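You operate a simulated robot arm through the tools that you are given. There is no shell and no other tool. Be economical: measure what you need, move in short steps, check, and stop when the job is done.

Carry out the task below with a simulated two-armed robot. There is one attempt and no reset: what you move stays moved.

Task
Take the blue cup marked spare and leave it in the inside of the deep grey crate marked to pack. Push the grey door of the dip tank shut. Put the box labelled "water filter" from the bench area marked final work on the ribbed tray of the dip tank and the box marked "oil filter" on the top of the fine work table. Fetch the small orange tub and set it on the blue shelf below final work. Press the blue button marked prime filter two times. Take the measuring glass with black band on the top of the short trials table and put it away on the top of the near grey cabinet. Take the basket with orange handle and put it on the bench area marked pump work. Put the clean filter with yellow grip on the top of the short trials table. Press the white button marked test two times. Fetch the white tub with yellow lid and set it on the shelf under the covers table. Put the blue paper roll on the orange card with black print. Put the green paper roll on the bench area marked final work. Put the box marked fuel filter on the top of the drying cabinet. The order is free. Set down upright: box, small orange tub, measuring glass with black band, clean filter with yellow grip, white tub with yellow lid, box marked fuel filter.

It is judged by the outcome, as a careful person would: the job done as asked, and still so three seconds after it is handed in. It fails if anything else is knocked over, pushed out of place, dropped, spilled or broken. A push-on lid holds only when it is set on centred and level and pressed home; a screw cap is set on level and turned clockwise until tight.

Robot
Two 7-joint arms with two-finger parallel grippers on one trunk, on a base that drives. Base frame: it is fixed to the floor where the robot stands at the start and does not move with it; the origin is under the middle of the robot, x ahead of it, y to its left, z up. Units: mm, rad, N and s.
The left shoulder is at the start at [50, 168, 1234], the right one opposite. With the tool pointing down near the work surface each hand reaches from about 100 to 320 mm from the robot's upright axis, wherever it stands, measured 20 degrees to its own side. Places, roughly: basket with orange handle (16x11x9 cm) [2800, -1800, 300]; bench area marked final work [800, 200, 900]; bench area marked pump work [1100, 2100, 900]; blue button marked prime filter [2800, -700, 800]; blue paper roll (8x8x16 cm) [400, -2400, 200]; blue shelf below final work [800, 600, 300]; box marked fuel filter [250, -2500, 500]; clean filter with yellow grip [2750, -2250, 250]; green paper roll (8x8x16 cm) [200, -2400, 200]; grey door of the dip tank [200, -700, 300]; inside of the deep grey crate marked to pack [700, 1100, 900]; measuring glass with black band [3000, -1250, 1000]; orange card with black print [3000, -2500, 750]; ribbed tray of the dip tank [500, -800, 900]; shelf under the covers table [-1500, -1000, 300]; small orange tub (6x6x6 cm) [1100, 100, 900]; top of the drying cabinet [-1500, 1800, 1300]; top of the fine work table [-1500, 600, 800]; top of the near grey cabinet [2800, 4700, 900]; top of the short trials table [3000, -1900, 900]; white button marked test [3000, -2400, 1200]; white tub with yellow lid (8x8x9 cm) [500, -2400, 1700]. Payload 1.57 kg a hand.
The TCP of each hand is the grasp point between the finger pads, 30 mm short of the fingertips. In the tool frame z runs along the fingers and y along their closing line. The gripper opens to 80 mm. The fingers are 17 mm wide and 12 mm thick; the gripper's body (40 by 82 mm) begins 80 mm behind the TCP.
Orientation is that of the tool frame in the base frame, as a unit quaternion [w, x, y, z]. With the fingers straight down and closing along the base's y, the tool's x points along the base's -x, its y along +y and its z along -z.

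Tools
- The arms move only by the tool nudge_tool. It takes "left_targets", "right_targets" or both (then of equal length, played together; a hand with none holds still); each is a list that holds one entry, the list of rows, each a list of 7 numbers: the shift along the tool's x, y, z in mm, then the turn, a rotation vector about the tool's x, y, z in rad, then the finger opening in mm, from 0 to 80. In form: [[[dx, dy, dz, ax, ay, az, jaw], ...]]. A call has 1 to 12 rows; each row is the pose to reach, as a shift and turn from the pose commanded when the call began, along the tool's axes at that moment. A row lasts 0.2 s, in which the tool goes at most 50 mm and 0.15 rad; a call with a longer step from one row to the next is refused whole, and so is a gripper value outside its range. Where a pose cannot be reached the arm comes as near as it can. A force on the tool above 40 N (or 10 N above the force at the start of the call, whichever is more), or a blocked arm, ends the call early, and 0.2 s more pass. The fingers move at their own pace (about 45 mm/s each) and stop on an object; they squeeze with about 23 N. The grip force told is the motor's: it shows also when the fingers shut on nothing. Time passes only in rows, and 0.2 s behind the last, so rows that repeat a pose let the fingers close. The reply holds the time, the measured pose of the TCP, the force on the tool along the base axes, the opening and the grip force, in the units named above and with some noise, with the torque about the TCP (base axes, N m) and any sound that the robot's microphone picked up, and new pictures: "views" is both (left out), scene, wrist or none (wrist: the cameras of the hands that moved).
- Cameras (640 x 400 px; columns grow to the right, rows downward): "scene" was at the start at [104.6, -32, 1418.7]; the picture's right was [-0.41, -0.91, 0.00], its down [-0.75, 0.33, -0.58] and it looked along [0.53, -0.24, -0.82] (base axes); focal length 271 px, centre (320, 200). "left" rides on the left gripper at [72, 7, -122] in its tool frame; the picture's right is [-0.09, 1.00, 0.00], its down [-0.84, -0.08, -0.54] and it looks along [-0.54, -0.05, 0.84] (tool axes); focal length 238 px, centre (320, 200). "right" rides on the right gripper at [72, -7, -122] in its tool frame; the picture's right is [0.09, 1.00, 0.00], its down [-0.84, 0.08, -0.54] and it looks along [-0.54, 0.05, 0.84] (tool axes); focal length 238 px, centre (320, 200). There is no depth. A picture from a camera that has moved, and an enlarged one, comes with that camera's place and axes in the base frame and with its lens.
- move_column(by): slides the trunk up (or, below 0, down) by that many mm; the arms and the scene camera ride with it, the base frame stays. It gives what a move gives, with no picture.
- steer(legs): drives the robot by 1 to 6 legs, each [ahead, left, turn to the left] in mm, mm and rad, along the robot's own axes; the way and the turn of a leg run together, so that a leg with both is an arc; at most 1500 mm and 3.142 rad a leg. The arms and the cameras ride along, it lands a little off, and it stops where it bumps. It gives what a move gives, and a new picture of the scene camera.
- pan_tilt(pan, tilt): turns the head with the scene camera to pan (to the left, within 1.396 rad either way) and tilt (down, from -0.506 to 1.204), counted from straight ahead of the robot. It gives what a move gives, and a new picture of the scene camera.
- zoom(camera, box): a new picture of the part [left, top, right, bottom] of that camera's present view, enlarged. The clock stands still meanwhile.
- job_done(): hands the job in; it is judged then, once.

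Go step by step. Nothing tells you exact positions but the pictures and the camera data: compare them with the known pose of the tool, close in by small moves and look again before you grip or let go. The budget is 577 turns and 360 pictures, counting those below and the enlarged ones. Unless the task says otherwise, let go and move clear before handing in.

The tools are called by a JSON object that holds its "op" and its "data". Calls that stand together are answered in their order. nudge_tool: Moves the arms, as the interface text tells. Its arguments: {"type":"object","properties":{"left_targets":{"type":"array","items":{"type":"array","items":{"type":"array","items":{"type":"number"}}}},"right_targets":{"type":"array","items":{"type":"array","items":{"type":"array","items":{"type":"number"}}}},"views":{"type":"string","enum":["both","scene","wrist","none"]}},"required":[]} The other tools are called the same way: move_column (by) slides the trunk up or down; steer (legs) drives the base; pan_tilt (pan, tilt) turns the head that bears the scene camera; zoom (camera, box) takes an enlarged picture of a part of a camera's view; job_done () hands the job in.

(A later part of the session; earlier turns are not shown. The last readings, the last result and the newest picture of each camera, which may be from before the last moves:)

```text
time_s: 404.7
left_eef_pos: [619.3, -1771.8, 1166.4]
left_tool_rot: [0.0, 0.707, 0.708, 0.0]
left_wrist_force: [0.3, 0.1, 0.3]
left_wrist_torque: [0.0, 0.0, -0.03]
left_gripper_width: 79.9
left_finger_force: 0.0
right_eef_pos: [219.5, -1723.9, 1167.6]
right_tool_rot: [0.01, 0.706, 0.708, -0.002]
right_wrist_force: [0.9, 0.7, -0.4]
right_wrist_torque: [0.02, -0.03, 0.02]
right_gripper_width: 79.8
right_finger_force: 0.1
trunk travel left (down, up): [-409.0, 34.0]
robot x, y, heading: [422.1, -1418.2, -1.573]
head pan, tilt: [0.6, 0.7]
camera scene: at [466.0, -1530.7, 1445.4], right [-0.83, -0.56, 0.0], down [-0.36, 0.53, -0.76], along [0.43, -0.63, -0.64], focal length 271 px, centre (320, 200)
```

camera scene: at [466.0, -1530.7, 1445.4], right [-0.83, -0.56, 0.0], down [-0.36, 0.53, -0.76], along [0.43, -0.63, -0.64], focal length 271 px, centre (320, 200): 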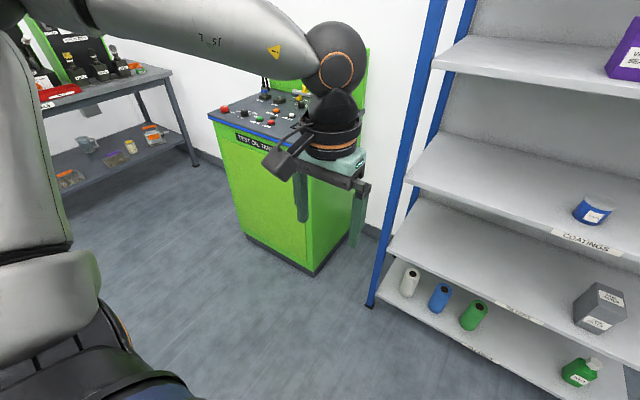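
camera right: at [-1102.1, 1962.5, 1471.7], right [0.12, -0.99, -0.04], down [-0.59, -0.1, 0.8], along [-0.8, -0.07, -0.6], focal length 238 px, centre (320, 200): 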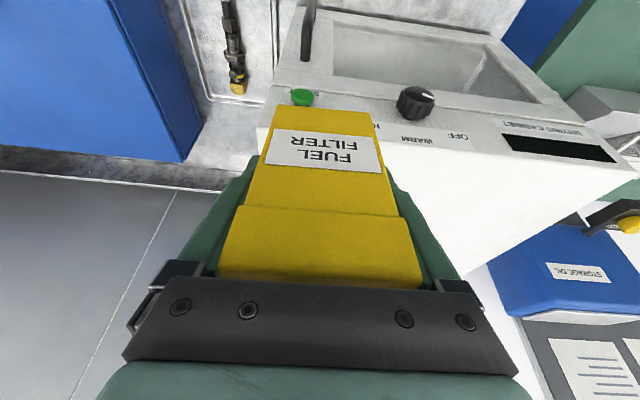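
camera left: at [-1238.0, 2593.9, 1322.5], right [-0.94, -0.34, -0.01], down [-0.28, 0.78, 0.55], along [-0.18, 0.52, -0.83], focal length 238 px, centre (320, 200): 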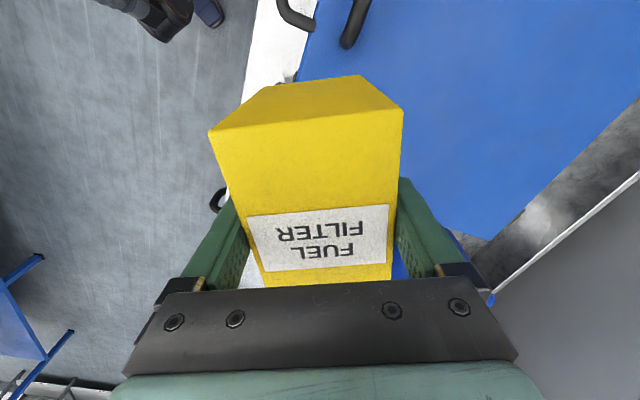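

Both arms neutral. Lower the trunk, drive to the rack, then bring the right hand down in front of the green roll.

{"op": "move_column", "data": {"by": -400}}

{"op": "steer", "data": {"legs": [[440, 0, 0]]}}

{"op": "nudge_tool", "data": {"right_targets": [[[0, 0, 43, 0, -0.045, 0, 80], [0, 0, 86, 0, -0.09, 0, 80], [0, 0, 129, 0, -0.135, 0, 80], [0, 0, 172, 0, -0.18, 0, 80], [0, 0, 215, 0, -0.225, 0, 80], [0, 0, 258, 0, -0.27, 0, 80], [0, 0, 301, 0, -0.315, 0, 80], [0, 0, 344, 0, -0.36, 0, 80], [0, 0, 387, 0, -0.405, 0, 80], [0, 0, 430, 0, -0.45, 0, 80], [0, 0, 460, 0, -0.5, 0, 80]]], "left_targets": [[[15, 0, 0, 0, 0, 0, 80], [30, 0, 0, 0, 0, 0, 80], [45, 0, 0, 0, 0, 0, 80], [60, 0, 0, 0, 0, 0, 80], [75, 0, 0, 0, 0, 0, 80], [90, 0, 0, 0, 0, 0, 80], [90, 0, 0, 0, 0, 0, 80], [90, 0, 0, 0, 0, 0, 80], [90, 0, 0, 0, 0, 0, 80], [90, 0, 0, 0, 0, 0, 80], [90, 0, 0, 0, 0, 0, 80]]], "views": "both"}}

```text
time_s: 408.5
left_eef_pos: [619.9, -1773.1, 765.8]
left_tool_rot: [0.001, 0.707, 0.707, 0.001]
left_wrist_force: [-0.1, 0.4, -0.2]
left_wrist_torque: [0.0, -0.05, 0.01]
left_gripper_width: 79.9
left_finger_force: 0.0
right_eef_pos: [219.9, -1725.1, 766.3]
right_tool_rot: [0.01, 0.706, 0.708, -0.001]
right_wrist_force: [0.2, 0.0, -0.7]
right_wrist_torque: [0.03, 0.02, -0.01]
right_gripper_width: 80.3
right_finger_force: 0.0
trunk travel left (down, up): [-9.0, 434.0]
robot x, y, heading: [420.9, -1418.0, -1.573]
head pan, tilt: [0.6, 0.7]
```

```text
time_s: 411.1
left_eef_pos: [615.2, -2210.3, 765.3]
left_tool_rot: [0.001, 0.709, 0.705, 0.001]
left_wrist_force: [-0.4, -0.6, -0.7]
left_wrist_torque: [-0.01, 0.0, 0.01]
left_gripper_width: 80.0
left_finger_force: 0.2
right_eef_pos: [215.1, -2160.2, 766.4]
right_tool_rot: [0.01, 0.707, 0.707, -0.001]
right_wrist_force: [0.0, -0.4, -0.1]
right_wrist_torque: [0.01, 0.04, -0.01]
right_gripper_width: 80.1
right_finger_force: 0.0
trunk travel left (down, up): [-9.0, 434.0]
robot x, y, heading: [417.9, -1855.2, -1.579]
head pan, tilt: [0.6, 0.7]
camera scene: at [463.0, -1968.0, 1045.4], right [-0.83, -0.56, 0.0], down [-0.36, 0.53, -0.76], along [0.43, -0.63, -0.64], focal length 271 px, centre (320, 200)
```

scene: 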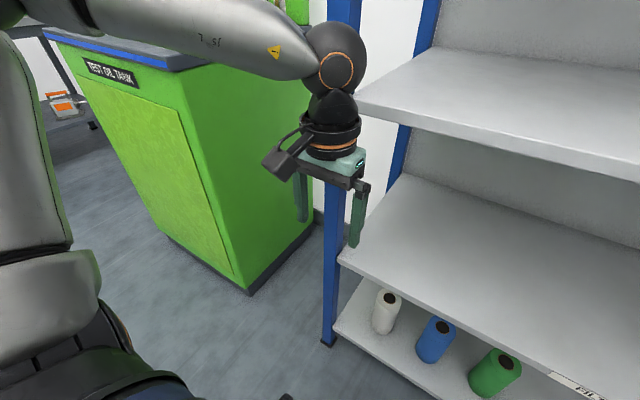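

```text
time_s: 413.6
left_eef_pos: [616.0, -2120.5, 765.5]
left_tool_rot: [0.001, 0.709, 0.706, 0.001]
left_wrist_force: [0.0, -0.4, 0.7]
left_wrist_torque: [0.01, 0.02, 0.02]
left_gripper_width: 79.9
left_finger_force: 0.1
right_eef_pos: [156.7, -2212.3, 494.9]
right_tool_rot: [0.18, 0.686, 0.684, -0.173]
right_wrist_force: [-0.6, 0.4, -0.3]
right_wrist_torque: [0.03, 0.02, 0.02]
right_gripper_width: 80.2
right_finger_force: 0.0
right hand out of reach, approached as far as the arm can: row 7, 8, 9, 10, 11
trunk travel left (down, up): [-9.0, 434.0]
robot x, y, heading: [415.6, -1855.1, -1.573]
head pan, tilt: [0.6, 0.7]
camera scene: at [463.1, -1968.2, 1045.3], right [-0.83, -0.56, 0.0], down [-0.36, 0.53, -0.76], along [0.43, -0.63, -0.64], focal length 271 px, centre (320, 200)
camera right: at [148.1, -2090.5, 568.6], right [1.0, 0.08, -0.03], down [0.07, -0.47, 0.88], along [0.06, -0.88, -0.47], focal length 238 px, centre (320, 200)
camera left: at [621.5, -2048.0, 888.1], right [1.0, -0.1, 0.0], down [-0.08, -0.84, 0.54], along [-0.05, -0.54, -0.84], focal length 238 px, centre (320, 200)
```

scene: 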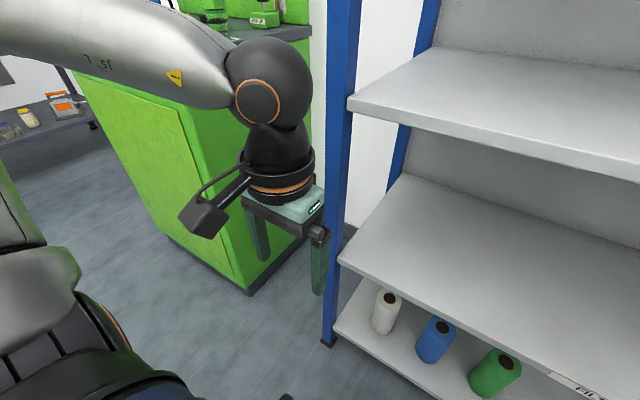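
right: 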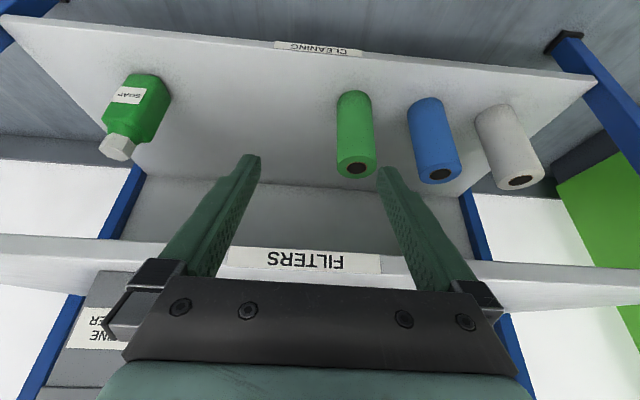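
left: 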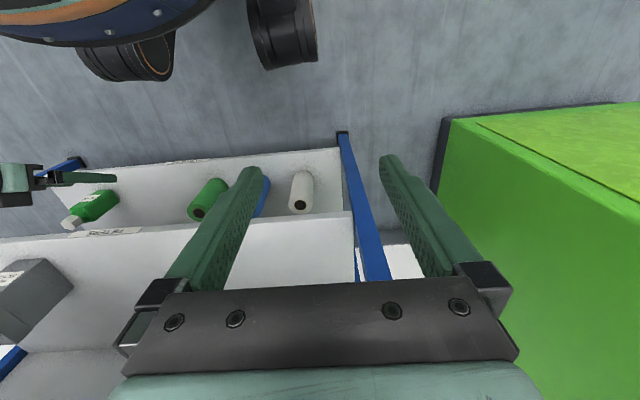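

The hand needs the inward-yaw trick here too. Return it to neutral, yaw it 45° inward, then pitch level.

{"op": "nudge_tool", "data": {"right_targets": [[[-14, 10, -43, 0, 0.083, 0, 80], [-28, 20, -86, 0, 0.167, 0, 80], [-42, 30, -128, 0, 0.25, 0, 80], [-55, 40, -171, 0, 0.333, 0, 80], [-69, 50, -214, 0, 0.417, 0, 80], [-83, 60, -256, 0, 0.5, 0, 80]]], "views": "none"}}

{"op": "nudge_tool", "data": {"right_targets": [[[0, 0, 0, 0, 0, -0.13, 80], [0, 0, 0, 0, 0, -0.26, 80], [0, 0, 0, 0, 0, -0.39, 80], [0, 0, 0, 0, 0, -0.52, 80], [0, 0, 0, 0, 0, -0.65, 80], [0, 0, 0, 0, 0, -0.785, 80]]], "views": "none"}}

{"op": "nudge_tool", "data": {"right_targets": [[[0, 0, -10, 0, -0.143, 0, 80], [0, 0, -20, 0, -0.286, 0, 80], [0, 0, -30, 0, -0.429, 0, 80], [0, 0, -40, 0, -0.571, 0, 80], [0, 0, -50, 0, -0.714, 0, 80], [0, 0, -50, 0, -0.857, 0, 80], [0, 0, -50, 0, -1.0, 0, 80], [0, 0, -50, 0, -1.142, 0, 80], [0, 0, -50, 0, -1.285, 0, 80], [0, 0, -50, 0, -1.428, 0, 80], [0, 0, -50, 0, -1.571, 0, 80]]], "views": "none"}}

```text
time_s: 414.9
left_eef_pos: [615.3, -2120.4, 765.0]
left_tool_rot: [-0.001, 0.708, 0.706, 0.001]
left_wrist_force: [-0.1, -0.3, -0.4]
left_wrist_torque: [0.03, -0.02, 0.03]
left_gripper_width: 79.9
left_finger_force: 0.1
right_eef_pos: [212.6, -2155.4, 761.7]
right_tool_rot: [0.01, 0.707, 0.708, 0.0]
right_wrist_force: [-0.1, 0.1, -1.0]
right_wrist_torque: [0.03, -0.01, -0.02]
right_gripper_width: 80.0
right_finger_force: 0.0
trunk travel left (down, up): [-9.0, 434.0]
robot x, y, heading: [418.1, -1857.2, -1.577]
head pan, tilt: [0.6, 0.7]
```

```text
time_s: 416.4
left_eef_pos: [616.4, -2120.3, 764.4]
left_tool_rot: [0.001, 0.709, 0.706, 0.0]
left_wrist_force: [-0.2, 0.5, -0.2]
left_wrist_torque: [0.03, 0.01, -0.02]
left_gripper_width: 80.0
left_finger_force: 0.2
right_eef_pos: [212.2, -2158.1, 760.4]
right_tool_rot: [0.009, 0.381, 0.924, -0.005]
right_wrist_force: [0.1, 0.8, -0.5]
right_wrist_torque: [-0.03, -0.01, 0.0]
right_gripper_width: 80.1
right_finger_force: 0.1
trunk travel left (down, up): [-9.0, 434.0]
robot x, y, heading: [417.3, -1851.9, -1.577]
head pan, tilt: [0.6, 0.7]
```

```text
time_s: 418.8
left_eef_pos: [615.8, -2120.0, 766.1]
left_tool_rot: [0.0, 0.709, 0.705, 0.001]
left_wrist_force: [0.3, -0.3, 0.5]
left_wrist_torque: [0.0, 0.04, 0.0]
left_gripper_width: 79.7
left_finger_force: 0.1
right_eef_pos: [140.8, -2134.4, 894.8]
right_tool_rot: [0.66, 0.269, 0.65, -0.266]
right_wrist_force: [0.8, -0.6, 0.0]
right_wrist_torque: [-0.01, 0.06, -0.03]
right_gripper_width: 80.1
right_finger_force: 0.0
right hand out of reach, approached as far as the arm can: row 5, 6, 7, 8, 9, 10, 11
trunk travel left (down, up): [-9.0, 434.0]
robot x, y, heading: [420.4, -1857.8, -1.575]
head pan, tilt: [0.6, 0.7]
```

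Level and yawed inward. Lower it towards roll height.

{"op": "nudge_tool", "data": {"right_targets": [[[45, 3, 8, 0, 0, 0, 80], [90, 7, 16, 0, 0, 0, 80], [135, 10, 25, 0, 0, 0, 80], [180, 14, 33, 0, 0, 0, 80], [225, 17, 41, 0, 0, 0, 80], [270, 21, 50, 0, 0, 0, 80], [315, 24, 58, 0, 0, 0, 80], [360, 27, 66, 0, 0, 0, 80], [405, 31, 75, 0, 0, 0, 80], [450, 34, 83, 0, 0, 0, 80], [495, 38, 91, 0, 0, 0, 80], [540, 41, 99, 0, 0, 0, 80]]], "views": "wrist"}}

```text
time_s: 421.4
left_eef_pos: [616.1, -2119.9, 765.9]
left_tool_rot: [0.001, 0.709, 0.706, 0.001]
left_wrist_force: [0.4, 0.3, 0.8]
left_wrist_torque: [0.0, -0.01, 0.03]
left_gripper_width: 80.0
left_finger_force: 0.0
right_eef_pos: [118.1, -2015.3, 839.2]
right_tool_rot: [0.66, 0.267, 0.648, -0.273]
right_wrist_force: [-0.2, 0.2, 1.0]
right_wrist_torque: [0.0, 0.0, 0.0]
right_gripper_width: 80.2
right_finger_force: 0.1
right hand out of reach, approached as far as the arm can: row 1, 2, 3, 4, 5, 6, 7, 8, 9, 10, 11, 12
trunk travel left (down, up): [-9.0, 434.0]
robot x, y, heading: [417.0, -1856.2, -1.576]
head pan, tilt: [0.6, 0.7]
camera right: at [28.8, -1934.7, 765.6], right [0.7, 0.7, -0.09], down [-0.34, 0.45, 0.83], along [0.62, -0.55, 0.56], focal length 238 px, centre (320, 200)
```

right: 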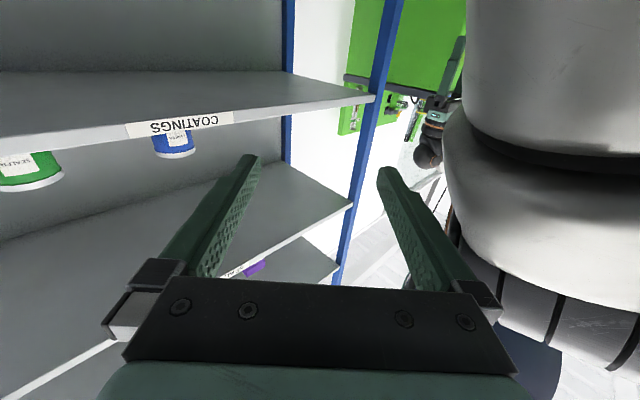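

Stuck in a bad elbow posture. Mimic the path that worked on the left: go high with level fingers straight ahead, then come down and yaw inward.

{"op": "nudge_tool", "data": {"right_targets": [[[-41, -1, 22, 0.087, 0, 0, 80], [-82, -3, 45, 0.174, 0, 0, 80], [-123, -4, 67, 0.262, 0, 0, 80], [-164, -6, 89, 0.349, 0, 0, 80], [-206, -7, 112, 0.436, 0, 0, 80], [-247, -8, 134, 0.523, 0, 0, 80], [-288, -10, 156, 0.61, 0, 0, 80], [-329, -11, 179, 0.698, 0, 0, 80], [-370, -13, 201, 0.785, 0, 0, 80]]], "views": "none"}}

```text
time_s: 423.4
left_eef_pos: [616.1, -2120.2, 766.3]
left_tool_rot: [0.0, 0.708, 0.706, 0.001]
left_wrist_force: [-0.8, -0.2, 0.5]
left_wrist_torque: [0.01, -0.04, -0.01]
left_gripper_width: 80.2
left_finger_force: 0.2
right_eef_pos: [255.7, -2184.0, 1217.4]
right_tool_rot: [0.507, 0.5, 0.493, -0.5]
right_wrist_force: [0.1, 1.0, 0.5]
right_wrist_torque: [-0.02, -0.03, 0.02]
right_gripper_width: 80.0
right_finger_force: 0.1
right hand out of reach, approached as far as the arm can: row 1, 2, 3, 4
trunk travel left (down, up): [-9.0, 434.0]
robot x, y, heading: [418.8, -1854.7, -1.577]
head pan, tilt: [0.6, 0.7]
```

{"op": "nudge_tool", "data": {"right_targets": [[[45, 0, 8, 0, 0, 0, 80], [90, 0, 16, 0, 0, 0, 80], [135, 0, 24, 0, 0, 0, 80], [180, 0, 32, 0, 0, 0, 80], [225, 0, 40, 0, 0, 0, 80], [265, 0, 48, 0, 0, 0, 80], [300, 0, 55, 0, 0, 0, 80]]], "views": "none"}}

{"op": "nudge_tool", "data": {"right_targets": [[[20, 0, -15, -0.13, 0, 0, 80], [40, 0, -30, -0.26, 0, 0, 80], [60, 0, -45, -0.39, 0, 0, 80], [90, 0, -60, -0.52, 0, 0, 80], [130, 0, -60, -0.65, 0, 0, 80], [175, 0, -60, -0.785, 0, 0, 80], [220, 0, -60, -0.785, 0, 0, 80], [265, 0, -60, -0.785, 0, 0, 80], [310, 0, -60, -0.785, 0, 0, 80], [355, 0, -60, -0.785, 0, 0, 80], [400, 0, -60, -0.785, 0, 0, 80], [440, 0, -60, -0.785, 0, 0, 80]]], "views": "wrist"}}

```text
time_s: 424.9
left_eef_pos: [616.4, -2119.3, 766.4]
left_tool_rot: [0.001, 0.709, 0.705, 0.0]
left_wrist_force: [-0.2, 0.8, 0.3]
left_wrist_torque: [0.02, -0.01, 0.02]
left_gripper_width: 80.1
left_finger_force: 0.0
right_eef_pos: [277.6, -2283.4, 942.9]
right_tool_rot: [0.507, 0.5, 0.492, -0.501]
right_wrist_force: [0.2, -0.2, 0.1]
right_wrist_torque: [0.02, 0.04, 0.01]
right_gripper_width: 80.1
right_finger_force: 0.0
right hand out of reach, approached as far as the arm can: row 5, 6, 7
trunk travel left (down, up): [-9.0, 434.0]
robot x, y, heading: [417.2, -1853.2, -1.58]
head pan, tilt: [0.6, 0.7]
```

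```text
time_s: 426.1
left_eef_pos: [616.6, -2119.6, 766.5]
left_tool_rot: [0.0, 0.708, 0.706, 0.001]
left_wrist_force: [0.0, 0.4, 0.2]
left_wrist_torque: [0.01, 0.0, -0.02]
left_gripper_width: 80.1
left_finger_force: 0.1
right_eef_pos: [258.5, -2291.7, 906.3]
right_tool_rot: [0.628, 0.322, 0.609, -0.363]
right_wrist_force: [-0.6, 3.0, 1.4]
right_wrist_torque: [-0.05, 0.05, -0.11]
right_gripper_width: 79.5
right_finger_force: 0.1
right hand out of reach, approached as far as the arm can: row 1, 2, 3, 4, 5
trunk travel left (down, up): [-9.0, 434.0]
robot x, y, heading: [416.8, -1855.9, -1.575]
head pan, tilt: [0.6, 0.7]
stopped in row 5 (right hand): the force on the tool passed its limit (the readings are from after the stop); the commanded pose is now the measured one
camera right: at [188.3, -2195.8, 828.6], right [0.84, 0.52, -0.13], down [-0.22, 0.55, 0.8], along [0.49, -0.65, 0.58], focal length 238 px, centre (320, 200)
```

right: 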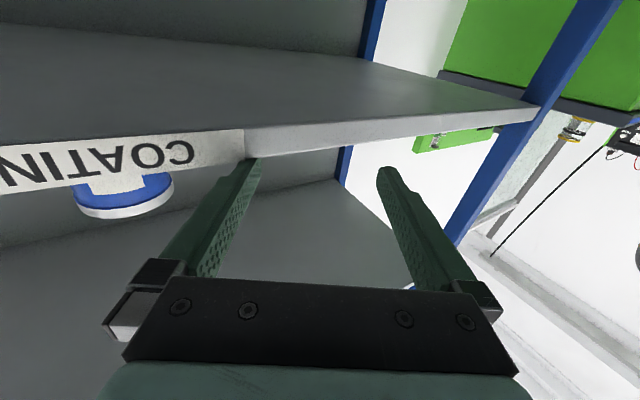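

Touching the coatings shelf edge; back the base off 300 mm and continue in free space.

{"op": "steer", "data": {"legs": [[-300, 0, 0]]}}

{"op": "nudge_tool", "data": {"right_targets": [[[20, 0, -15, -0.1, 0, 0, 80], [50, 0, -15, -0.2, 0, 0, 80], [90, 0, -15, -0.3, 0, 0, 80], [135, 0, -15, -0.35, 0, 0, 80], [180, 0, -15, -0.35, 0, 0, 80], [225, 0, -15, -0.35, 0, 0, 80], [270, 0, -15, -0.35, 0, 0, 80], [315, 0, -15, -0.35, 0, 0, 80], [360, 0, -15, -0.35, 0, 0, 80], [405, 0, -15, -0.35, 0, 0, 80], [450, 0, -15, -0.35, 0, 0, 80], [495, 0, -15, -0.35, 0, 0, 80]]], "views": "scene"}}

```text
time_s: 428.1
left_eef_pos: [618.9, -1826.4, 765.4]
left_tool_rot: [0.0, 0.709, 0.706, 0.001]
left_wrist_force: [1.5, -0.8, -0.3]
left_wrist_torque: [-0.01, 0.05, -0.03]
left_gripper_width: 80.1
left_finger_force: 0.0
right_eef_pos: [259.1, -1997.2, 906.0]
right_tool_rot: [0.628, 0.322, 0.609, -0.363]
right_wrist_force: [0.7, 0.1, -0.7]
right_wrist_torque: [0.01, 0.0, 0.02]
right_gripper_width: 79.9
right_finger_force: 0.0
trunk travel left (down, up): [-9.0, 434.0]
robot x, y, heading: [422.6, -1562.2, -1.576]
head pan, tilt: [0.6, 0.7]
camera scene: at [465.3, -1674.3, 1045.4], right [-0.83, -0.56, 0.0], down [-0.36, 0.53, -0.76], along [0.43, -0.63, -0.64], focal length 271 px, centre (320, 200)
```

scene: 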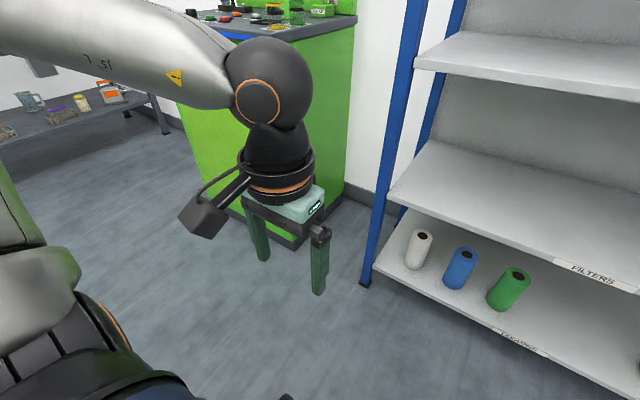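

```text
time_s: 430.7
left_eef_pos: [618.1, -1825.4, 765.0]
left_tool_rot: [0.0, 0.709, 0.705, 0.001]
left_wrist_force: [-0.7, -0.6, 0.3]
left_wrist_torque: [0.0, -0.01, -0.02]
left_gripper_width: 79.9
left_finger_force: 0.0
right_eef_pos: [167.9, -2008.2, 646.9]
right_tool_rot: [0.674, 0.209, 0.663, -0.251]
right_wrist_force: [1.4, 0.7, -0.3]
right_wrist_torque: [0.01, -0.01, -0.02]
right_gripper_width: 80.1
right_finger_force: 0.1
right hand out of reach, approached as far as the arm can: row 1, 2, 3, 5, 6, 7, 8, 9, 10, 11, 12
trunk travel left (down, up): [-9.0, 434.0]
robot x, y, heading: [421.1, -1562.8, -1.581]
head pan, tilt: [0.6, 0.7]
camera scene: at [465.3, -1674.3, 1045.4], right [-0.83, -0.56, 0.0], down [-0.36, 0.53, -0.76], along [0.43, -0.63, -0.64], focal length 271 px, centre (320, 200)
```

scene: 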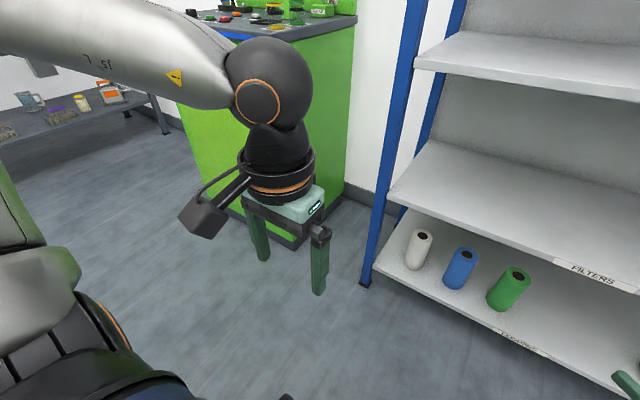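

Better (z≈647). Move it inward/closer while lowering more.

{"op": "nudge_tool", "data": {"right_targets": [[[10, 20, 10, 0, 0, 0, 80], [20, 40, 20, 0, 0, 0, 80], [35, 60, 30, 0, 0, 0, 80], [60, 80, 40, 0, 0, 0, 80], [95, 100, 48, 0, 0, 0, 80], [135, 100, 48, 0, 0, 0, 80], [180, 100, 48, 0, 0, 0, 80], [225, 100, 48, 0, 0, 0, 80], [270, 100, 48, 0, 0, 0, 80], [315, 100, 48, 0, 0, 0, 80]]], "views": "none"}}

```text
time_s: 432.9
left_eef_pos: [617.8, -1826.1, 766.5]
left_tool_rot: [0.0, 0.709, 0.705, 0.001]
left_wrist_force: [-0.3, -0.1, 0.3]
left_wrist_torque: [0.03, 0.03, -0.01]
left_gripper_width: 80.0
left_finger_force: 0.0
right_eef_pos: [148.0, -1902.2, 605.3]
right_tool_rot: [0.674, 0.209, 0.663, -0.251]
right_wrist_force: [0.5, 0.0, -0.2]
right_wrist_torque: [-0.04, 0.04, -0.01]
right_gripper_width: 80.3
right_finger_force: 0.0
right hand out of reach, approached as far as the arm can: row 1, 2, 3, 4, 5, 6, 7, 8, 9, 10
trunk travel left (down, up): [-9.0, 434.0]
robot x, y, heading: [420.1, -1558.7, -1.582]
head pan, tilt: [0.6, 0.7]
```

The right arm won't follow; I'll use the left arm for both rolls instead. Bring the right arm back up and to neutral.

{"op": "nudge_tool", "data": {"right_targets": [[[-44, 6, 6, 0.03, 0, 0, 80], [-88, 13, 13, 0.08, 0, 0, 80], [-132, 19, 19, 0.15, 0, 0, 80], [-176, 26, 26, 0.23, 0, 0, 80], [-220, 32, 32, 0.31, 0, 0, 80], [-264, 39, 39, 0.4, 0, 0, 80], [-308, 45, 45, 0.49, 0, 0, 80], [-352, 52, 52, 0.58, 0, 0, 80], [-396, 58, 58, 0.67, 0, 0, 80], [-440, 65, 65, 0.76, 0, 0, 80], [-484, 72, 72, 0.85, 0, 0, 80], [-528, 78, 78, 0.91, 0, 0, 80]]], "views": "none"}}

{"op": "nudge_tool", "data": {"right_targets": [[[35, 0, 0, 0, 0.143, 0, 80], [70, 0, 0, 0, 0.286, 0, 80], [105, 0, 0, 0, 0.429, 0, 80], [140, 0, 0, 0, 0.571, 0, 80], [175, 0, 0, 0, 0.714, 0, 80], [210, 0, 0, 0, 0.857, 0, 80], [245, 0, 0, 0, 1.0, 0, 80], [280, 0, 0, 0, 1.142, 0, 80], [315, 0, 0, 0, 1.285, 0, 80], [350, 0, 0, 0, 1.428, 0, 80], [370, 0, 0, 0, 1.571, 0, 80]]], "views": "none"}}

```text
time_s: 435.5
left_eef_pos: [618.6, -1826.7, 765.4]
left_tool_rot: [-0.001, 0.708, 0.706, 0.0]
left_wrist_force: [0.3, -0.2, -0.7]
left_wrist_torque: [0.04, 0.0, 0.0]
left_gripper_width: 79.9
left_finger_force: 0.1
right_eef_pos: [247.9, -1870.5, 1113.2]
right_tool_rot: [-0.496, -0.495, -0.495, 0.514]
right_wrist_force: [0.5, -0.1, 0.1]
right_wrist_torque: [-0.01, -0.01, -0.01]
right_gripper_width: 80.3
right_finger_force: 0.0
right hand out of reach, approached as far as the arm can: row 2, 3, 4, 5, 6, 7, 8, 9, 10
trunk travel left (down, up): [-9.0, 434.0]
robot x, y, heading: [416.6, -1563.7, -1.575]
head pan, tilt: [0.6, 0.7]
```

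```text
time_s: 437.9
left_eef_pos: [617.4, -1825.3, 766.0]
left_tool_rot: [0.0, 0.708, 0.706, 0.001]
left_wrist_force: [0.1, -1.0, -0.2]
left_wrist_torque: [-0.02, -0.04, -0.01]
left_gripper_width: 80.1
left_finger_force: 0.0
right_eef_pos: [255.6, -1880.9, 763.7]
right_tool_rot: [0.02, 0.709, 0.705, -0.023]
right_wrist_force: [1.1, 0.3, 0.2]
right_wrist_torque: [0.0, -0.02, 0.0]
right_gripper_width: 79.9
right_finger_force: 0.1
trunk travel left (down, up): [-9.0, 434.0]
robot x, y, heading: [417.4, -1560.3, -1.58]
head pan, tilt: [0.6, 0.7]
```

Now the left arm: pitch level while rising, as before.

{"op": "nudge_tool", "data": {"left_targets": [[[-4, -3, -40, 0, -0.143, 0, 80], [-8, -6, -80, 0, -0.286, 0, 80], [-12, -10, -120, 0, -0.429, 0, 80], [-16, -13, -160, 0, -0.571, 0, 80], [-20, -16, -200, 0, -0.714, 0, 80], [-25, -19, -240, 0, -0.857, 0, 80], [-29, -22, -280, 0, -1.0, 0, 80], [-33, -25, -320, 0, -1.142, 0, 80], [-37, -29, -360, 0, -1.285, 0, 80], [-41, -32, -400, 0, -1.428, 0, 80], [-45, -35, -440, 0, -1.571, 0, 80]]], "views": "none"}}

{"op": "nudge_tool", "data": {"left_targets": [[[45, 0, 15, 0, 0, 0, 80], [90, 0, 30, 0, 0, 0, 80], [135, 0, 45, 0, 0, 0, 80], [180, 0, 60, 0, 0, 0, 80], [225, 0, 75, 0, 0, 0, 80], [270, 0, 90, 0, 0, 0, 80], [315, 0, 105, 0, 0, 0, 80], [360, 0, 120, 0, 0, 0, 80]]], "views": "none"}}

{"op": "nudge_tool", "data": {"left_targets": [[[20, 0, -15, 0.13, 0, 0, 80], [40, 0, -30, 0.26, 0, 0, 80], [60, 0, -45, 0.39, 0, 0, 80], [90, 0, -60, 0.52, 0, 0, 80], [130, 0, -60, 0.65, 0, 0, 80], [175, 0, -60, 0.785, 0, 0, 80], [220, 0, -60, 0.785, 0, 0, 80], [265, 0, -60, 0.785, 0, 0, 80], [310, 0, -60, 0.785, 0, 0, 80], [355, 0, -60, 0.785, 0, 0, 80], [400, 0, -60, 0.785, 0, 0, 80], [445, 0, -60, 0.785, 0, 0, 80]]], "views": "none"}}

```text
time_s: 440.3
left_eef_pos: [580.3, -1871.9, 1205.6]
left_tool_rot: [0.499, 0.502, 0.498, -0.502]
left_wrist_force: [0.7, -0.1, 0.5]
left_wrist_torque: [0.01, 0.0, 0.01]
left_gripper_width: 80.2
left_finger_force: 0.2
right_eef_pos: [255.2, -1880.9, 762.8]
right_tool_rot: [0.021, 0.708, 0.705, -0.024]
right_wrist_force: [0.7, -0.1, -0.7]
right_wrist_torque: [-0.01, -0.01, -0.02]
right_gripper_width: 79.9
right_finger_force: 0.0
trunk travel left (down, up): [-9.0, 434.0]
robot x, y, heading: [421.8, -1563.2, -1.581]
head pan, tilt: [0.6, 0.7]
```

```text
time_s: 442.1
left_eef_pos: [567.4, -2023.2, 860.1]
left_tool_rot: [-0.499, -0.501, -0.499, 0.501]
left_wrist_force: [-0.4, 0.3, 1.1]
left_wrist_torque: [-0.01, 0.0, 0.01]
left_gripper_width: 80.1
left_finger_force: 0.0
left hand out of reach, approached as far as the arm can: row 5, 6, 7, 8
right_eef_pos: [255.4, -1880.6, 763.2]
right_tool_rot: [0.021, 0.708, 0.705, -0.024]
right_wrist_force: [0.6, 0.0, 0.4]
right_wrist_torque: [-0.01, -0.01, -0.02]
right_gripper_width: 80.2
right_finger_force: 0.0
trunk travel left (down, up): [-9.0, 434.0]
robot x, y, heading: [421.2, -1561.2, -1.582]
head pan, tilt: [0.6, 0.7]
```

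```text
time_s: 444.7
left_eef_pos: [565.8, -1960.8, 412.5]
left_tool_rot: [0.27, 0.655, 0.268, -0.653]
left_wrist_force: [-0.1, -0.4, -0.8]
left_wrist_torque: [0.02, 0.05, 0.0]
left_gripper_width: 79.8
left_finger_force: 0.1
left hand out of reach, approached as far as the arm can: row 1, 2, 3, 4, 5
right_eef_pos: [255.2, -1881.3, 762.7]
right_tool_rot: [0.021, 0.708, 0.705, -0.024]
right_wrist_force: [-0.4, 0.2, 0.0]
right_wrist_torque: [-0.01, 0.06, 0.01]
right_gripper_width: 80.2
right_finger_force: 0.0
trunk travel left (down, up): [-9.0, 434.0]
robot x, y, heading: [417.7, -1563.4, -1.579]
head pan, tilt: [0.6, 0.7]
```

Left arm is ready at low height. Try the mirrored sequence with the right arm in free space.

{"op": "nudge_tool", "data": {"right_targets": [[[0, 0, -40, 0, -0.138, 0, 80], [0, 0, -80, 0, -0.276, 0, 80], [0, 0, -120, 0, -0.414, 0, 80], [0, 0, -160, 0, -0.552, 0, 80], [0, 0, -200, 0, -0.69, 0, 80], [0, 0, -240, 0, -0.828, 0, 80], [0, 0, -280, 0, -0.966, 0, 80], [0, 0, -320, 0, -1.104, 0, 80], [0, 0, -360, 0, -1.242, 0, 80], [0, 0, -400, 0, -1.38, 0, 80], [0, 0, -440, 0, -1.511, 0, 80]]], "views": "none"}}

{"op": "nudge_tool", "data": {"right_targets": [[[45, 0, 15, 0, 0, 0, 80], [90, 0, 30, 0, 0, 0, 80], [135, 0, 45, 0, 0, 0, 80], [180, 0, 60, 0, 0, 0, 80], [225, 0, 75, 0, 0, 0, 80], [270, 0, 90, 0, 0, 0, 80], [315, 0, 105, 0, 0, 0, 80], [360, 0, 120, 0, 0, 0, 80]]], "views": "none"}}

{"op": "nudge_tool", "data": {"right_targets": [[[20, 0, -15, -0.13, 0, 0, 80], [40, 0, -30, -0.26, 0, 0, 80], [60, 0, -45, -0.39, 0, 0, 80], [90, 0, -60, -0.52, 0, 0, 80], [130, 0, -60, -0.65, 0, 0, 80], [175, 0, -60, -0.785, 0, 0, 80], [220, 0, -60, -0.785, 0, 0, 80], [265, 0, -60, -0.785, 0, 0, 80], [310, 0, -60, -0.785, 0, 0, 80], [355, 0, -60, -0.785, 0, 0, 80], [400, 0, -60, -0.785, 0, 0, 80], [445, 0, -60, -0.785, 0, 0, 80]]], "views": "none"}}

```text
time_s: 447.1
left_eef_pos: [565.9, -1961.3, 413.4]
left_tool_rot: [0.269, 0.654, 0.27, -0.653]
left_wrist_force: [-0.3, -0.2, 0.0]
left_wrist_torque: [-0.03, -0.01, 0.01]
left_gripper_width: 80.0
left_finger_force: 0.0
right_eef_pos: [244.9, -1866.7, 1193.5]
right_tool_rot: [0.49, 0.515, 0.5, -0.495]
right_wrist_force: [-0.1, -0.1, -0.6]
right_wrist_torque: [0.01, 0.0, -0.02]
right_gripper_width: 80.1
right_finger_force: 0.0
trunk travel left (down, up): [-9.0, 434.0]
robot x, y, heading: [418.9, -1558.5, -1.581]
head pan, tilt: [0.6, 0.7]
```

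```text
time_s: 448.9
left_eef_pos: [567.8, -1960.8, 411.4]
left_tool_rot: [0.269, 0.655, 0.269, -0.653]
left_wrist_force: [-0.1, 0.4, -0.1]
left_wrist_torque: [0.0, -0.02, 0.01]
left_gripper_width: 80.3
left_finger_force: 0.0
right_eef_pos: [275.9, -2016.9, 860.2]
right_tool_rot: [-0.5, -0.499, -0.498, 0.503]
right_wrist_force: [-0.3, -0.2, 0.9]
right_wrist_torque: [0.01, 0.0, -0.03]
right_gripper_width: 80.0
right_finger_force: 0.2
right hand out of reach, approached as far as the arm can: row 5, 6, 7, 8
trunk travel left (down, up): [-9.0, 434.0]
robot x, y, heading: [420.1, -1564.2, -1.574]
head pan, tilt: [0.6, 0.7]
```

```text
time_s: 451.5
left_eef_pos: [566.8, -1960.6, 413.1]
left_tool_rot: [0.27, 0.654, 0.271, -0.652]
left_wrist_force: [-0.1, -0.2, -0.5]
left_wrist_torque: [0.02, 0.04, 0.0]
left_gripper_width: 80.1
left_finger_force: 0.0
right_eef_pos: [276.7, -1956.7, 410.4]
right_tool_rot: [0.653, 0.269, 0.653, -0.273]
right_wrist_force: [-0.2, 0.3, 0.3]
right_wrist_torque: [0.0, -0.01, 0.01]
right_gripper_width: 80.0
right_finger_force: 0.1
right hand out of reach, approached as far as the arm can: row 1, 2, 3, 4, 5
trunk travel left (down, up): [-9.0, 434.0]
robot x, y, heading: [420.7, -1563.5, -1.578]
head pan, tilt: [0.6, 0.7]
```

Both arms are now low, level and yawed inward. Lower both to roll height and drive in front of the rolls.

{"op": "nudge_tool", "data": {"left_targets": [[[40, 0, 0, 0, 0, 0, 80], [80, 0, 0, 0, 0, 0, 80], [112, 0, 0, 0, 0, 0, 80]]], "right_targets": [[[40, 0, 0, 0, 0, 0, 80], [80, 0, 0, 0, 0, 0, 80], [112, 0, 0, 0, 0, 0, 80]]], "views": "none"}}

{"op": "steer", "data": {"legs": [[0, -125, 0], [330, 0, 0]]}}

{"op": "zoom", "data": {"camera": "right", "box": [0, 0, 640, 400]}}

{"op": "zoom", "data": {"camera": "left", "box": [0, 0, 640, 400]}}

```text
time_s: 452.3
left_eef_pos: [569.8, -1960.4, 303.7]
left_tool_rot: [0.27, 0.654, 0.269, -0.654]
left_wrist_force: [0.5, -0.9, 0.6]
left_wrist_torque: [-0.01, -0.02, -0.03]
left_gripper_width: 80.0
left_finger_force: 0.0
right_eef_pos: [269.5, -1958.2, 298.6]
right_tool_rot: [0.651, 0.27, 0.654, -0.275]
right_wrist_force: [-2.9, 2.1, -0.5]
right_wrist_torque: [-0.05, 0.01, 0.07]
right_gripper_width: 79.8
right_finger_force: 0.1
trunk travel left (down, up): [-9.0, 434.0]
robot x, y, heading: [420.4, -1562.8, -1.577]
head pan, tilt: [0.6, 0.7]
```

```text
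time_s: 455.3
left_eef_pos: [440.1, -2282.9, 301.9]
left_tool_rot: [0.269, 0.654, 0.269, -0.653]
left_wrist_force: [-1.0, -0.7, -0.5]
left_wrist_torque: [0.01, 0.02, 0.01]
left_gripper_width: 79.8
left_finger_force: 0.0
right_eef_pos: [143.1, -2279.6, 298.3]
right_tool_rot: [0.651, 0.27, 0.654, -0.275]
right_wrist_force: [-0.3, -0.2, -0.1]
right_wrist_torque: [0.03, -0.02, -0.01]
right_gripper_width: 80.0
right_finger_force: 0.0
trunk travel left (down, up): [-9.0, 434.0]
robot x, y, heading: [294.2, -1884.1, -1.579]
head pan, tilt: [0.6, 0.7]
camera scene: at [336.0, -1995.8, 1045.4], right [-0.83, -0.56, 0.0], down [-0.36, 0.54, -0.76], along [0.43, -0.64, -0.64], focal length 271 px, centre (320, 200)
```

scene: 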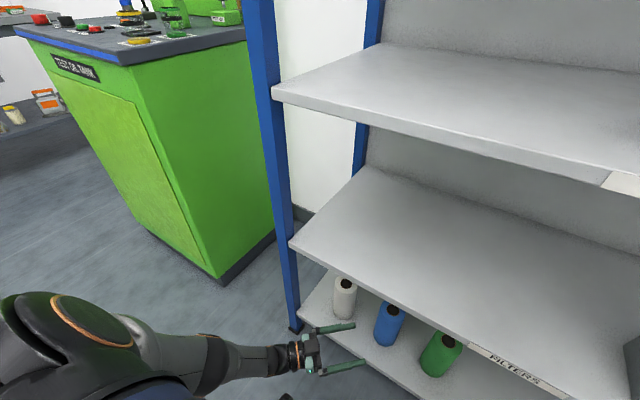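

```text
1.00 times, centred on (320, 200) of right
camera zoom: at [52.7, -2197.8, 227.2], right [0.71, 0.7, -0.1], down [-0.32, 0.44, 0.84], along [0.63, -0.56, 0.54], focal length 238 px, centre (320, 200)
```

zoom: 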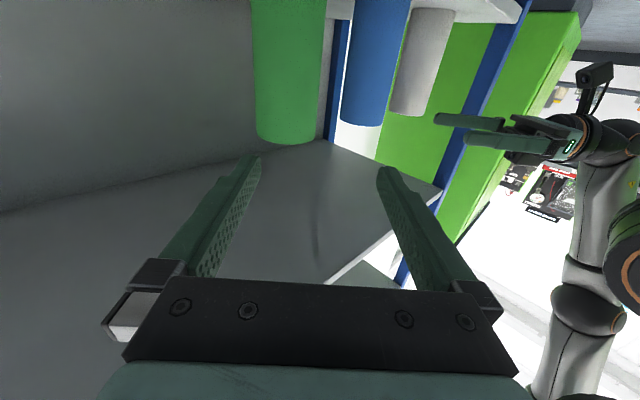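

```text
1.00 times, centred on (320, 200) of left
camera zoom: at [529.9, -2201.0, 231.2], right [0.7, -0.71, 0.09], down [0.33, 0.44, 0.84], along [-0.63, -0.56, 0.54], focal length 238 px, centre (320, 200)
```

zoom: 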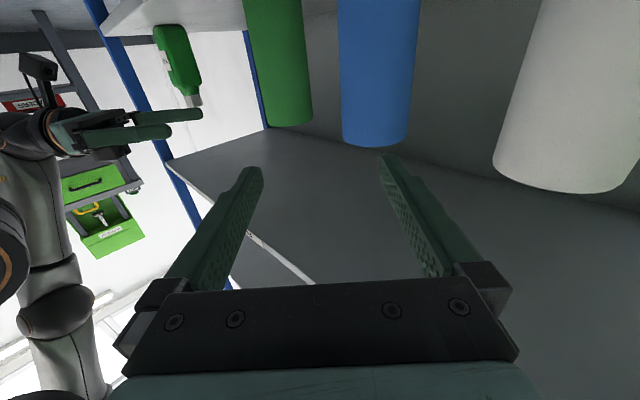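

Triangulated: green (230,-2418), blue (386,-2421), both ≈73 mm wide – snug. Centre each hand laterally and advance part way.

{"op": "nudge_tool", "data": {"right_targets": [[[0, -18, 20, 0, 0, 0, 80], [0, -35, 40, 0, 0, 0, 80], [0, -35, 70, 0, 0, 0, 80]]], "left_targets": [[[0, 30, 0, 0, 0, 0, 80], [0, 60, 20, 0, 0, 0, 80], [0, 60, 45, 0, 0, 0, 80]]], "views": "wrist"}}

```text
time_s: 456.1
left_eef_pos: [444.2, -2339.5, 324.8]
left_tool_rot: [0.27, 0.654, 0.27, -0.653]
left_wrist_force: [0.6, 0.9, -0.8]
left_wrist_torque: [-0.02, 0.05, 0.02]
left_gripper_width: 79.9
left_finger_force: 0.0
left hand out of reach, approached as far as the arm can: row 1, 2, 3
right_eef_pos: [154.9, -2317.5, 311.8]
right_tool_rot: [0.652, 0.271, 0.653, -0.274]
right_wrist_force: [-0.4, -1.0, 0.3]
right_wrist_torque: [0.02, -0.03, 0.0]
right_gripper_width: 79.9
right_finger_force: 0.2
right hand out of reach, approached as far as the arm can: row 1, 2, 3
trunk travel left (down, up): [-9.0, 434.0]
robot x, y, heading: [294.8, -1881.2, -1.579]
head pan, tilt: [0.6, 0.7]
camera right: at [63.5, -2233.8, 240.8], right [0.71, 0.7, -0.1], down [-0.32, 0.44, 0.84], along [0.63, -0.56, 0.54], focal length 238 px, centre (320, 200)
camera left: at [534.0, -2258.7, 253.5], right [0.7, -0.71, 0.09], down [0.33, 0.44, 0.84], along [-0.63, -0.56, 0.54], focal length 238 px, centre (320, 200)
```

right: 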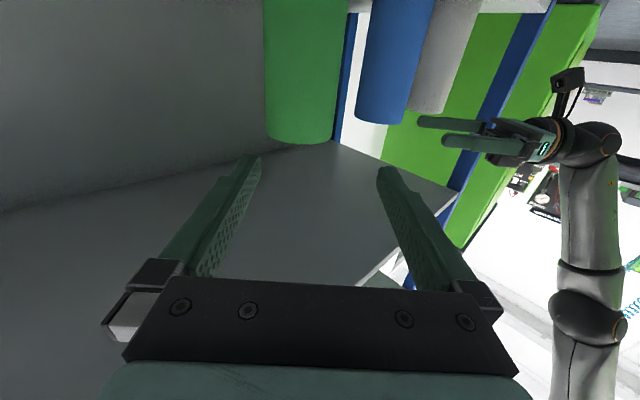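
left: 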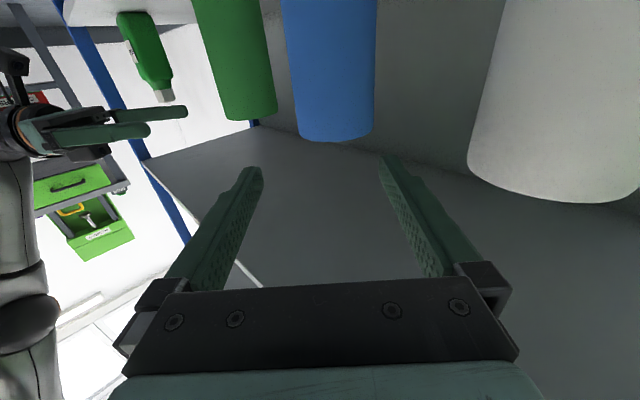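

The arms can't go further outward at this height; I'll use base motion instead. Pull the left hand back, then slide the base diagonally so the right hand straddles the green roll.

{"op": "nudge_tool", "data": {"left_targets": [[[0, -33, -19, 0, 0, 0, 80], [0, -66, -38, 0, 0, 0, 80], [0, -99, -56, 0, 0, 0, 80]]], "views": "none"}}

{"op": "steer", "data": {"legs": [[12, -12, 0], [50, 50, 0]]}}

{"op": "zoom", "data": {"camera": "right", "box": [0, 0, 640, 400]}}

```text
time_s: 456.9
left_eef_pos: [411.7, -2232.4, 325.7]
left_tool_rot: [0.268, 0.654, 0.269, -0.654]
left_wrist_force: [0.6, -0.5, -0.2]
left_wrist_torque: [0.0, 0.01, 0.02]
left_gripper_width: 79.9
left_finger_force: 0.1
right_eef_pos: [153.7, -2315.6, 312.5]
right_tool_rot: [0.651, 0.271, 0.653, -0.274]
right_wrist_force: [0.0, 0.2, 0.1]
right_wrist_torque: [-0.03, 0.02, 0.01]
right_gripper_width: 80.0
right_finger_force: 0.1
trunk travel left (down, up): [-9.0, 434.0]
robot x, y, heading: [290.7, -1885.1, -1.582]
head pan, tilt: [0.6, 0.7]
```

```text
time_s: 458.3
left_eef_pos: [449.2, -2292.1, 325.0]
left_tool_rot: [0.268, 0.654, 0.27, -0.654]
left_wrist_force: [-0.9, -0.5, -0.8]
left_wrist_torque: [0.02, -0.01, 0.04]
left_gripper_width: 79.8
left_finger_force: 0.0
right_eef_pos: [190.3, -2377.8, 311.5]
right_tool_rot: [0.652, 0.27, 0.654, -0.273]
right_wrist_force: [0.0, -0.8, -0.5]
right_wrist_torque: [-0.04, 0.03, 0.0]
right_gripper_width: 80.3
right_finger_force: 0.0
trunk travel left (down, up): [-9.0, 434.0]
robot x, y, heading: [329.7, -1946.2, -1.579]
head pan, tilt: [0.6, 0.7]
camera scene: at [372.8, -2056.8, 1045.4], right [-0.83, -0.56, 0.0], down [-0.36, 0.53, -0.77], along [0.43, -0.63, -0.64], focal length 271 px, centre (320, 200)
```

scene: 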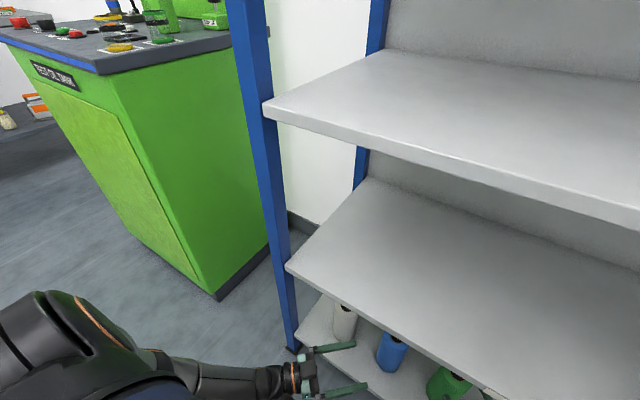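

```text
1.00 times, centred on (320, 200) of right
camera zoom: at [100.6, -2295.0, 240.7], right [0.71, 0.7, -0.1], down [-0.32, 0.44, 0.84], along [0.63, -0.56, 0.54], focal length 238 px, centre (320, 200)
```

zoom: 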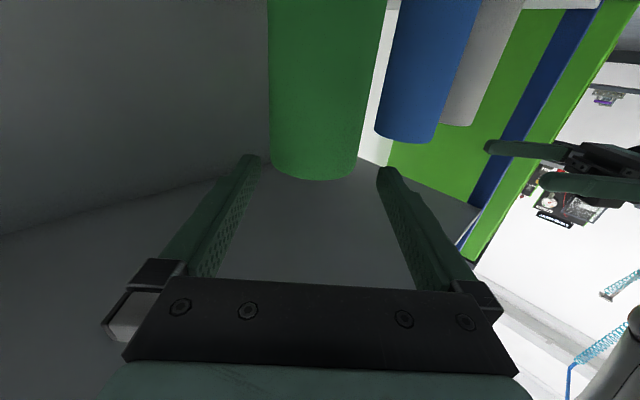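

Well centred on the green roll. Slide in 57 mm more and close.

{"op": "steer", "data": {"legs": [[41, 38, 0]]}}

{"op": "nudge_tool", "data": {"right_targets": [[[0, 0, 0, 0, 0, 0, 70], [0, 0, 0, 0, 0, 0, 50], [0, 0, 0, 0, 0, 0, 50], [0, 0, 0, 0, 0, 0, 50]]], "views": "wrist"}}

```text
time_s: 459.2
left_eef_pos: [486.8, -2334.5, 325.6]
left_tool_rot: [-0.267, -0.654, -0.271, 0.654]
left_wrist_force: [-0.6, 0.1, -0.4]
left_wrist_torque: [-0.01, -0.03, -0.01]
left_gripper_width: 79.8
left_finger_force: 0.1
right_eef_pos: [228.9, -2418.1, 311.0]
right_tool_rot: [0.651, 0.271, 0.653, -0.274]
right_wrist_force: [0.5, 0.5, -0.7]
right_wrist_torque: [0.04, 0.02, 0.03]
right_gripper_width: 80.0
right_finger_force: 0.0
trunk travel left (down, up): [-9.0, 434.0]
robot x, y, heading: [365.7, -1988.4, -1.58]
head pan, tilt: [0.6, 0.7]
camera scene: at [409.8, -2098.2, 1045.4], right [-0.83, -0.56, 0.0], down [-0.36, 0.53, -0.77], along [0.43, -0.64, -0.64], focal length 271 px, centre (320, 200)
```

scene: 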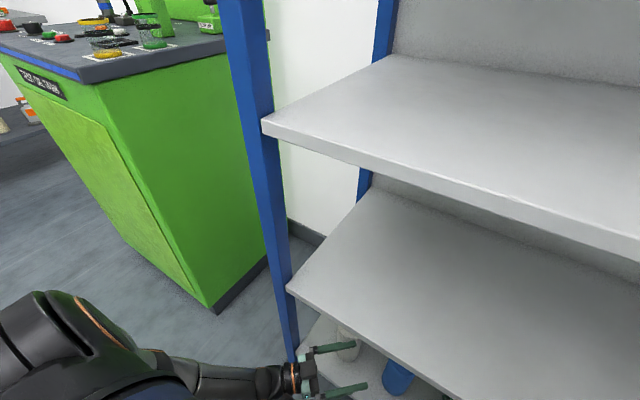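

```text
time_s: 460.2
left_eef_pos: [486.7, -2333.8, 325.0]
left_tool_rot: [-0.268, -0.654, -0.27, 0.654]
left_wrist_force: [0.1, 0.6, 0.5]
left_wrist_torque: [0.0, -0.02, 0.02]
left_gripper_width: 80.1
left_finger_force: 0.1
right_eef_pos: [228.4, -2418.4, 311.5]
right_tool_rot: [0.652, 0.271, 0.653, -0.273]
right_wrist_force: [0.2, -0.9, 0.7]
right_wrist_torque: [-0.11, -0.02, -0.06]
right_gripper_width: 68.5
right_finger_force: 23.5
trunk travel left (down, up): [-9.0, 434.0]
robot x, y, heading: [367.5, -1988.8, -1.582]
head pan, tilt: [0.6, 0.7]
camera right: at [137.6, -2336.5, 240.9], right [0.71, 0.7, -0.1], down [-0.32, 0.44, 0.84], along [0.63, -0.56, 0.54], focal length 238 px, centre (320, 200)
```

right: 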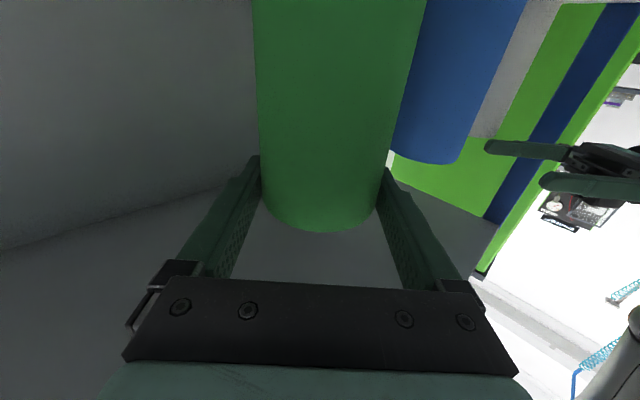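

Green roll gripped. Lift with the column, back out, then set the left hand for the blue roll.

{"op": "move_column", "data": {"by": 45}}

{"op": "steer", "data": {"legs": [[-110, 0, 0]]}}

{"op": "nudge_tool", "data": {"left_targets": [[[20, 18, 18, 0, 0, 0, 80], [40, 36, 36, 0, 0, 0, 80], [58, 53, 53, 0, 0, 0, 80]]], "views": "wrist"}}

```text
time_s: 461.1
left_eef_pos: [487.4, -2333.9, 370.9]
left_tool_rot: [0.266, 0.655, 0.269, -0.655]
left_wrist_force: [0.1, -0.4, -0.4]
left_wrist_torque: [0.05, -0.03, -0.01]
left_gripper_width: 80.0
left_finger_force: 0.1
right_eef_pos: [228.1, -2418.2, 356.1]
right_tool_rot: [0.652, 0.27, 0.654, -0.274]
right_wrist_force: [0.0, -1.3, -2.0]
right_wrist_torque: [0.0, 0.03, 0.02]
right_gripper_width: 68.6
right_finger_force: 23.1
trunk travel left (down, up): [-54.0, 389.0]
robot x, y, heading: [366.3, -1981.3, -1.578]
head pan, tilt: [0.6, 0.7]
```

```text
time_s: 462.3
left_eef_pos: [487.7, -2224.9, 370.7]
left_tool_rot: [0.268, 0.654, 0.27, -0.654]
left_wrist_force: [-0.6, -0.1, -0.8]
left_wrist_torque: [0.0, 0.04, 0.03]
left_gripper_width: 80.1
left_finger_force: 0.1
right_eef_pos: [228.6, -2309.5, 356.9]
right_tool_rot: [0.652, 0.271, 0.653, -0.274]
right_wrist_force: [-0.3, -0.2, -1.6]
right_wrist_torque: [-0.01, 0.01, -0.02]
right_gripper_width: 68.2
right_finger_force: 23.2
trunk travel left (down, up): [-54.0, 389.0]
robot x, y, heading: [367.3, -1877.3, -1.584]
head pan, tilt: [0.6, 0.7]
camera scene: at [410.7, -1989.0, 1090.3], right [-0.83, -0.56, 0.0], down [-0.36, 0.54, -0.76], along [0.43, -0.64, -0.64], focal length 271 px, centre (320, 200)
```

scene: 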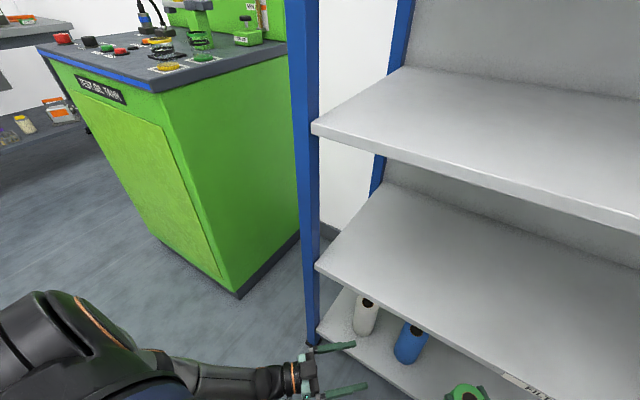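

```text
time_s: 463.1
left_eef_pos: [480.9, -2281.5, 344.9]
left_tool_rot: [-0.267, -0.654, -0.269, 0.655]
left_wrist_force: [-0.3, -0.4, 0.3]
left_wrist_torque: [0.02, -0.02, 0.01]
left_gripper_width: 80.0
left_finger_force: 0.0
left hand out of reach, approached as far as the arm can: row 2, 3
right_eef_pos: [228.4, -2309.2, 357.0]
right_tool_rot: [0.651, 0.271, 0.653, -0.274]
right_wrist_force: [0.2, 0.7, -1.6]
right_wrist_torque: [0.01, 0.01, 0.01]
right_gripper_width: 68.5
right_finger_force: 23.3
trunk travel left (down, up): [-54.0, 389.0]
robot x, y, heading: [366.1, -1876.4, -1.583]
head pan, tilt: [0.6, 0.7]
camera left: at [571.2, -2201.2, 272.1], right [0.7, -0.71, 0.09], down [0.33, 0.43, 0.84], along [-0.63, -0.56, 0.54], focal length 238 px, centre (320, 200)
```

left: 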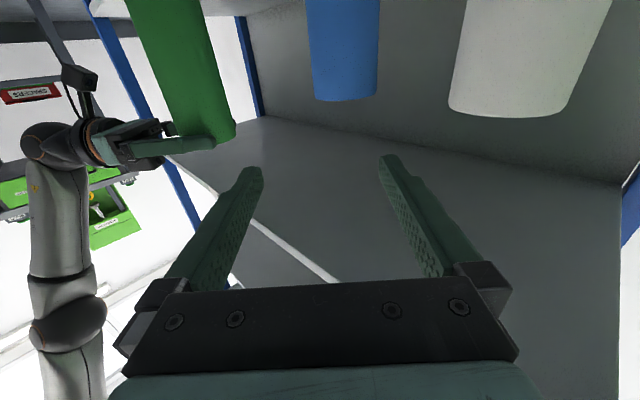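

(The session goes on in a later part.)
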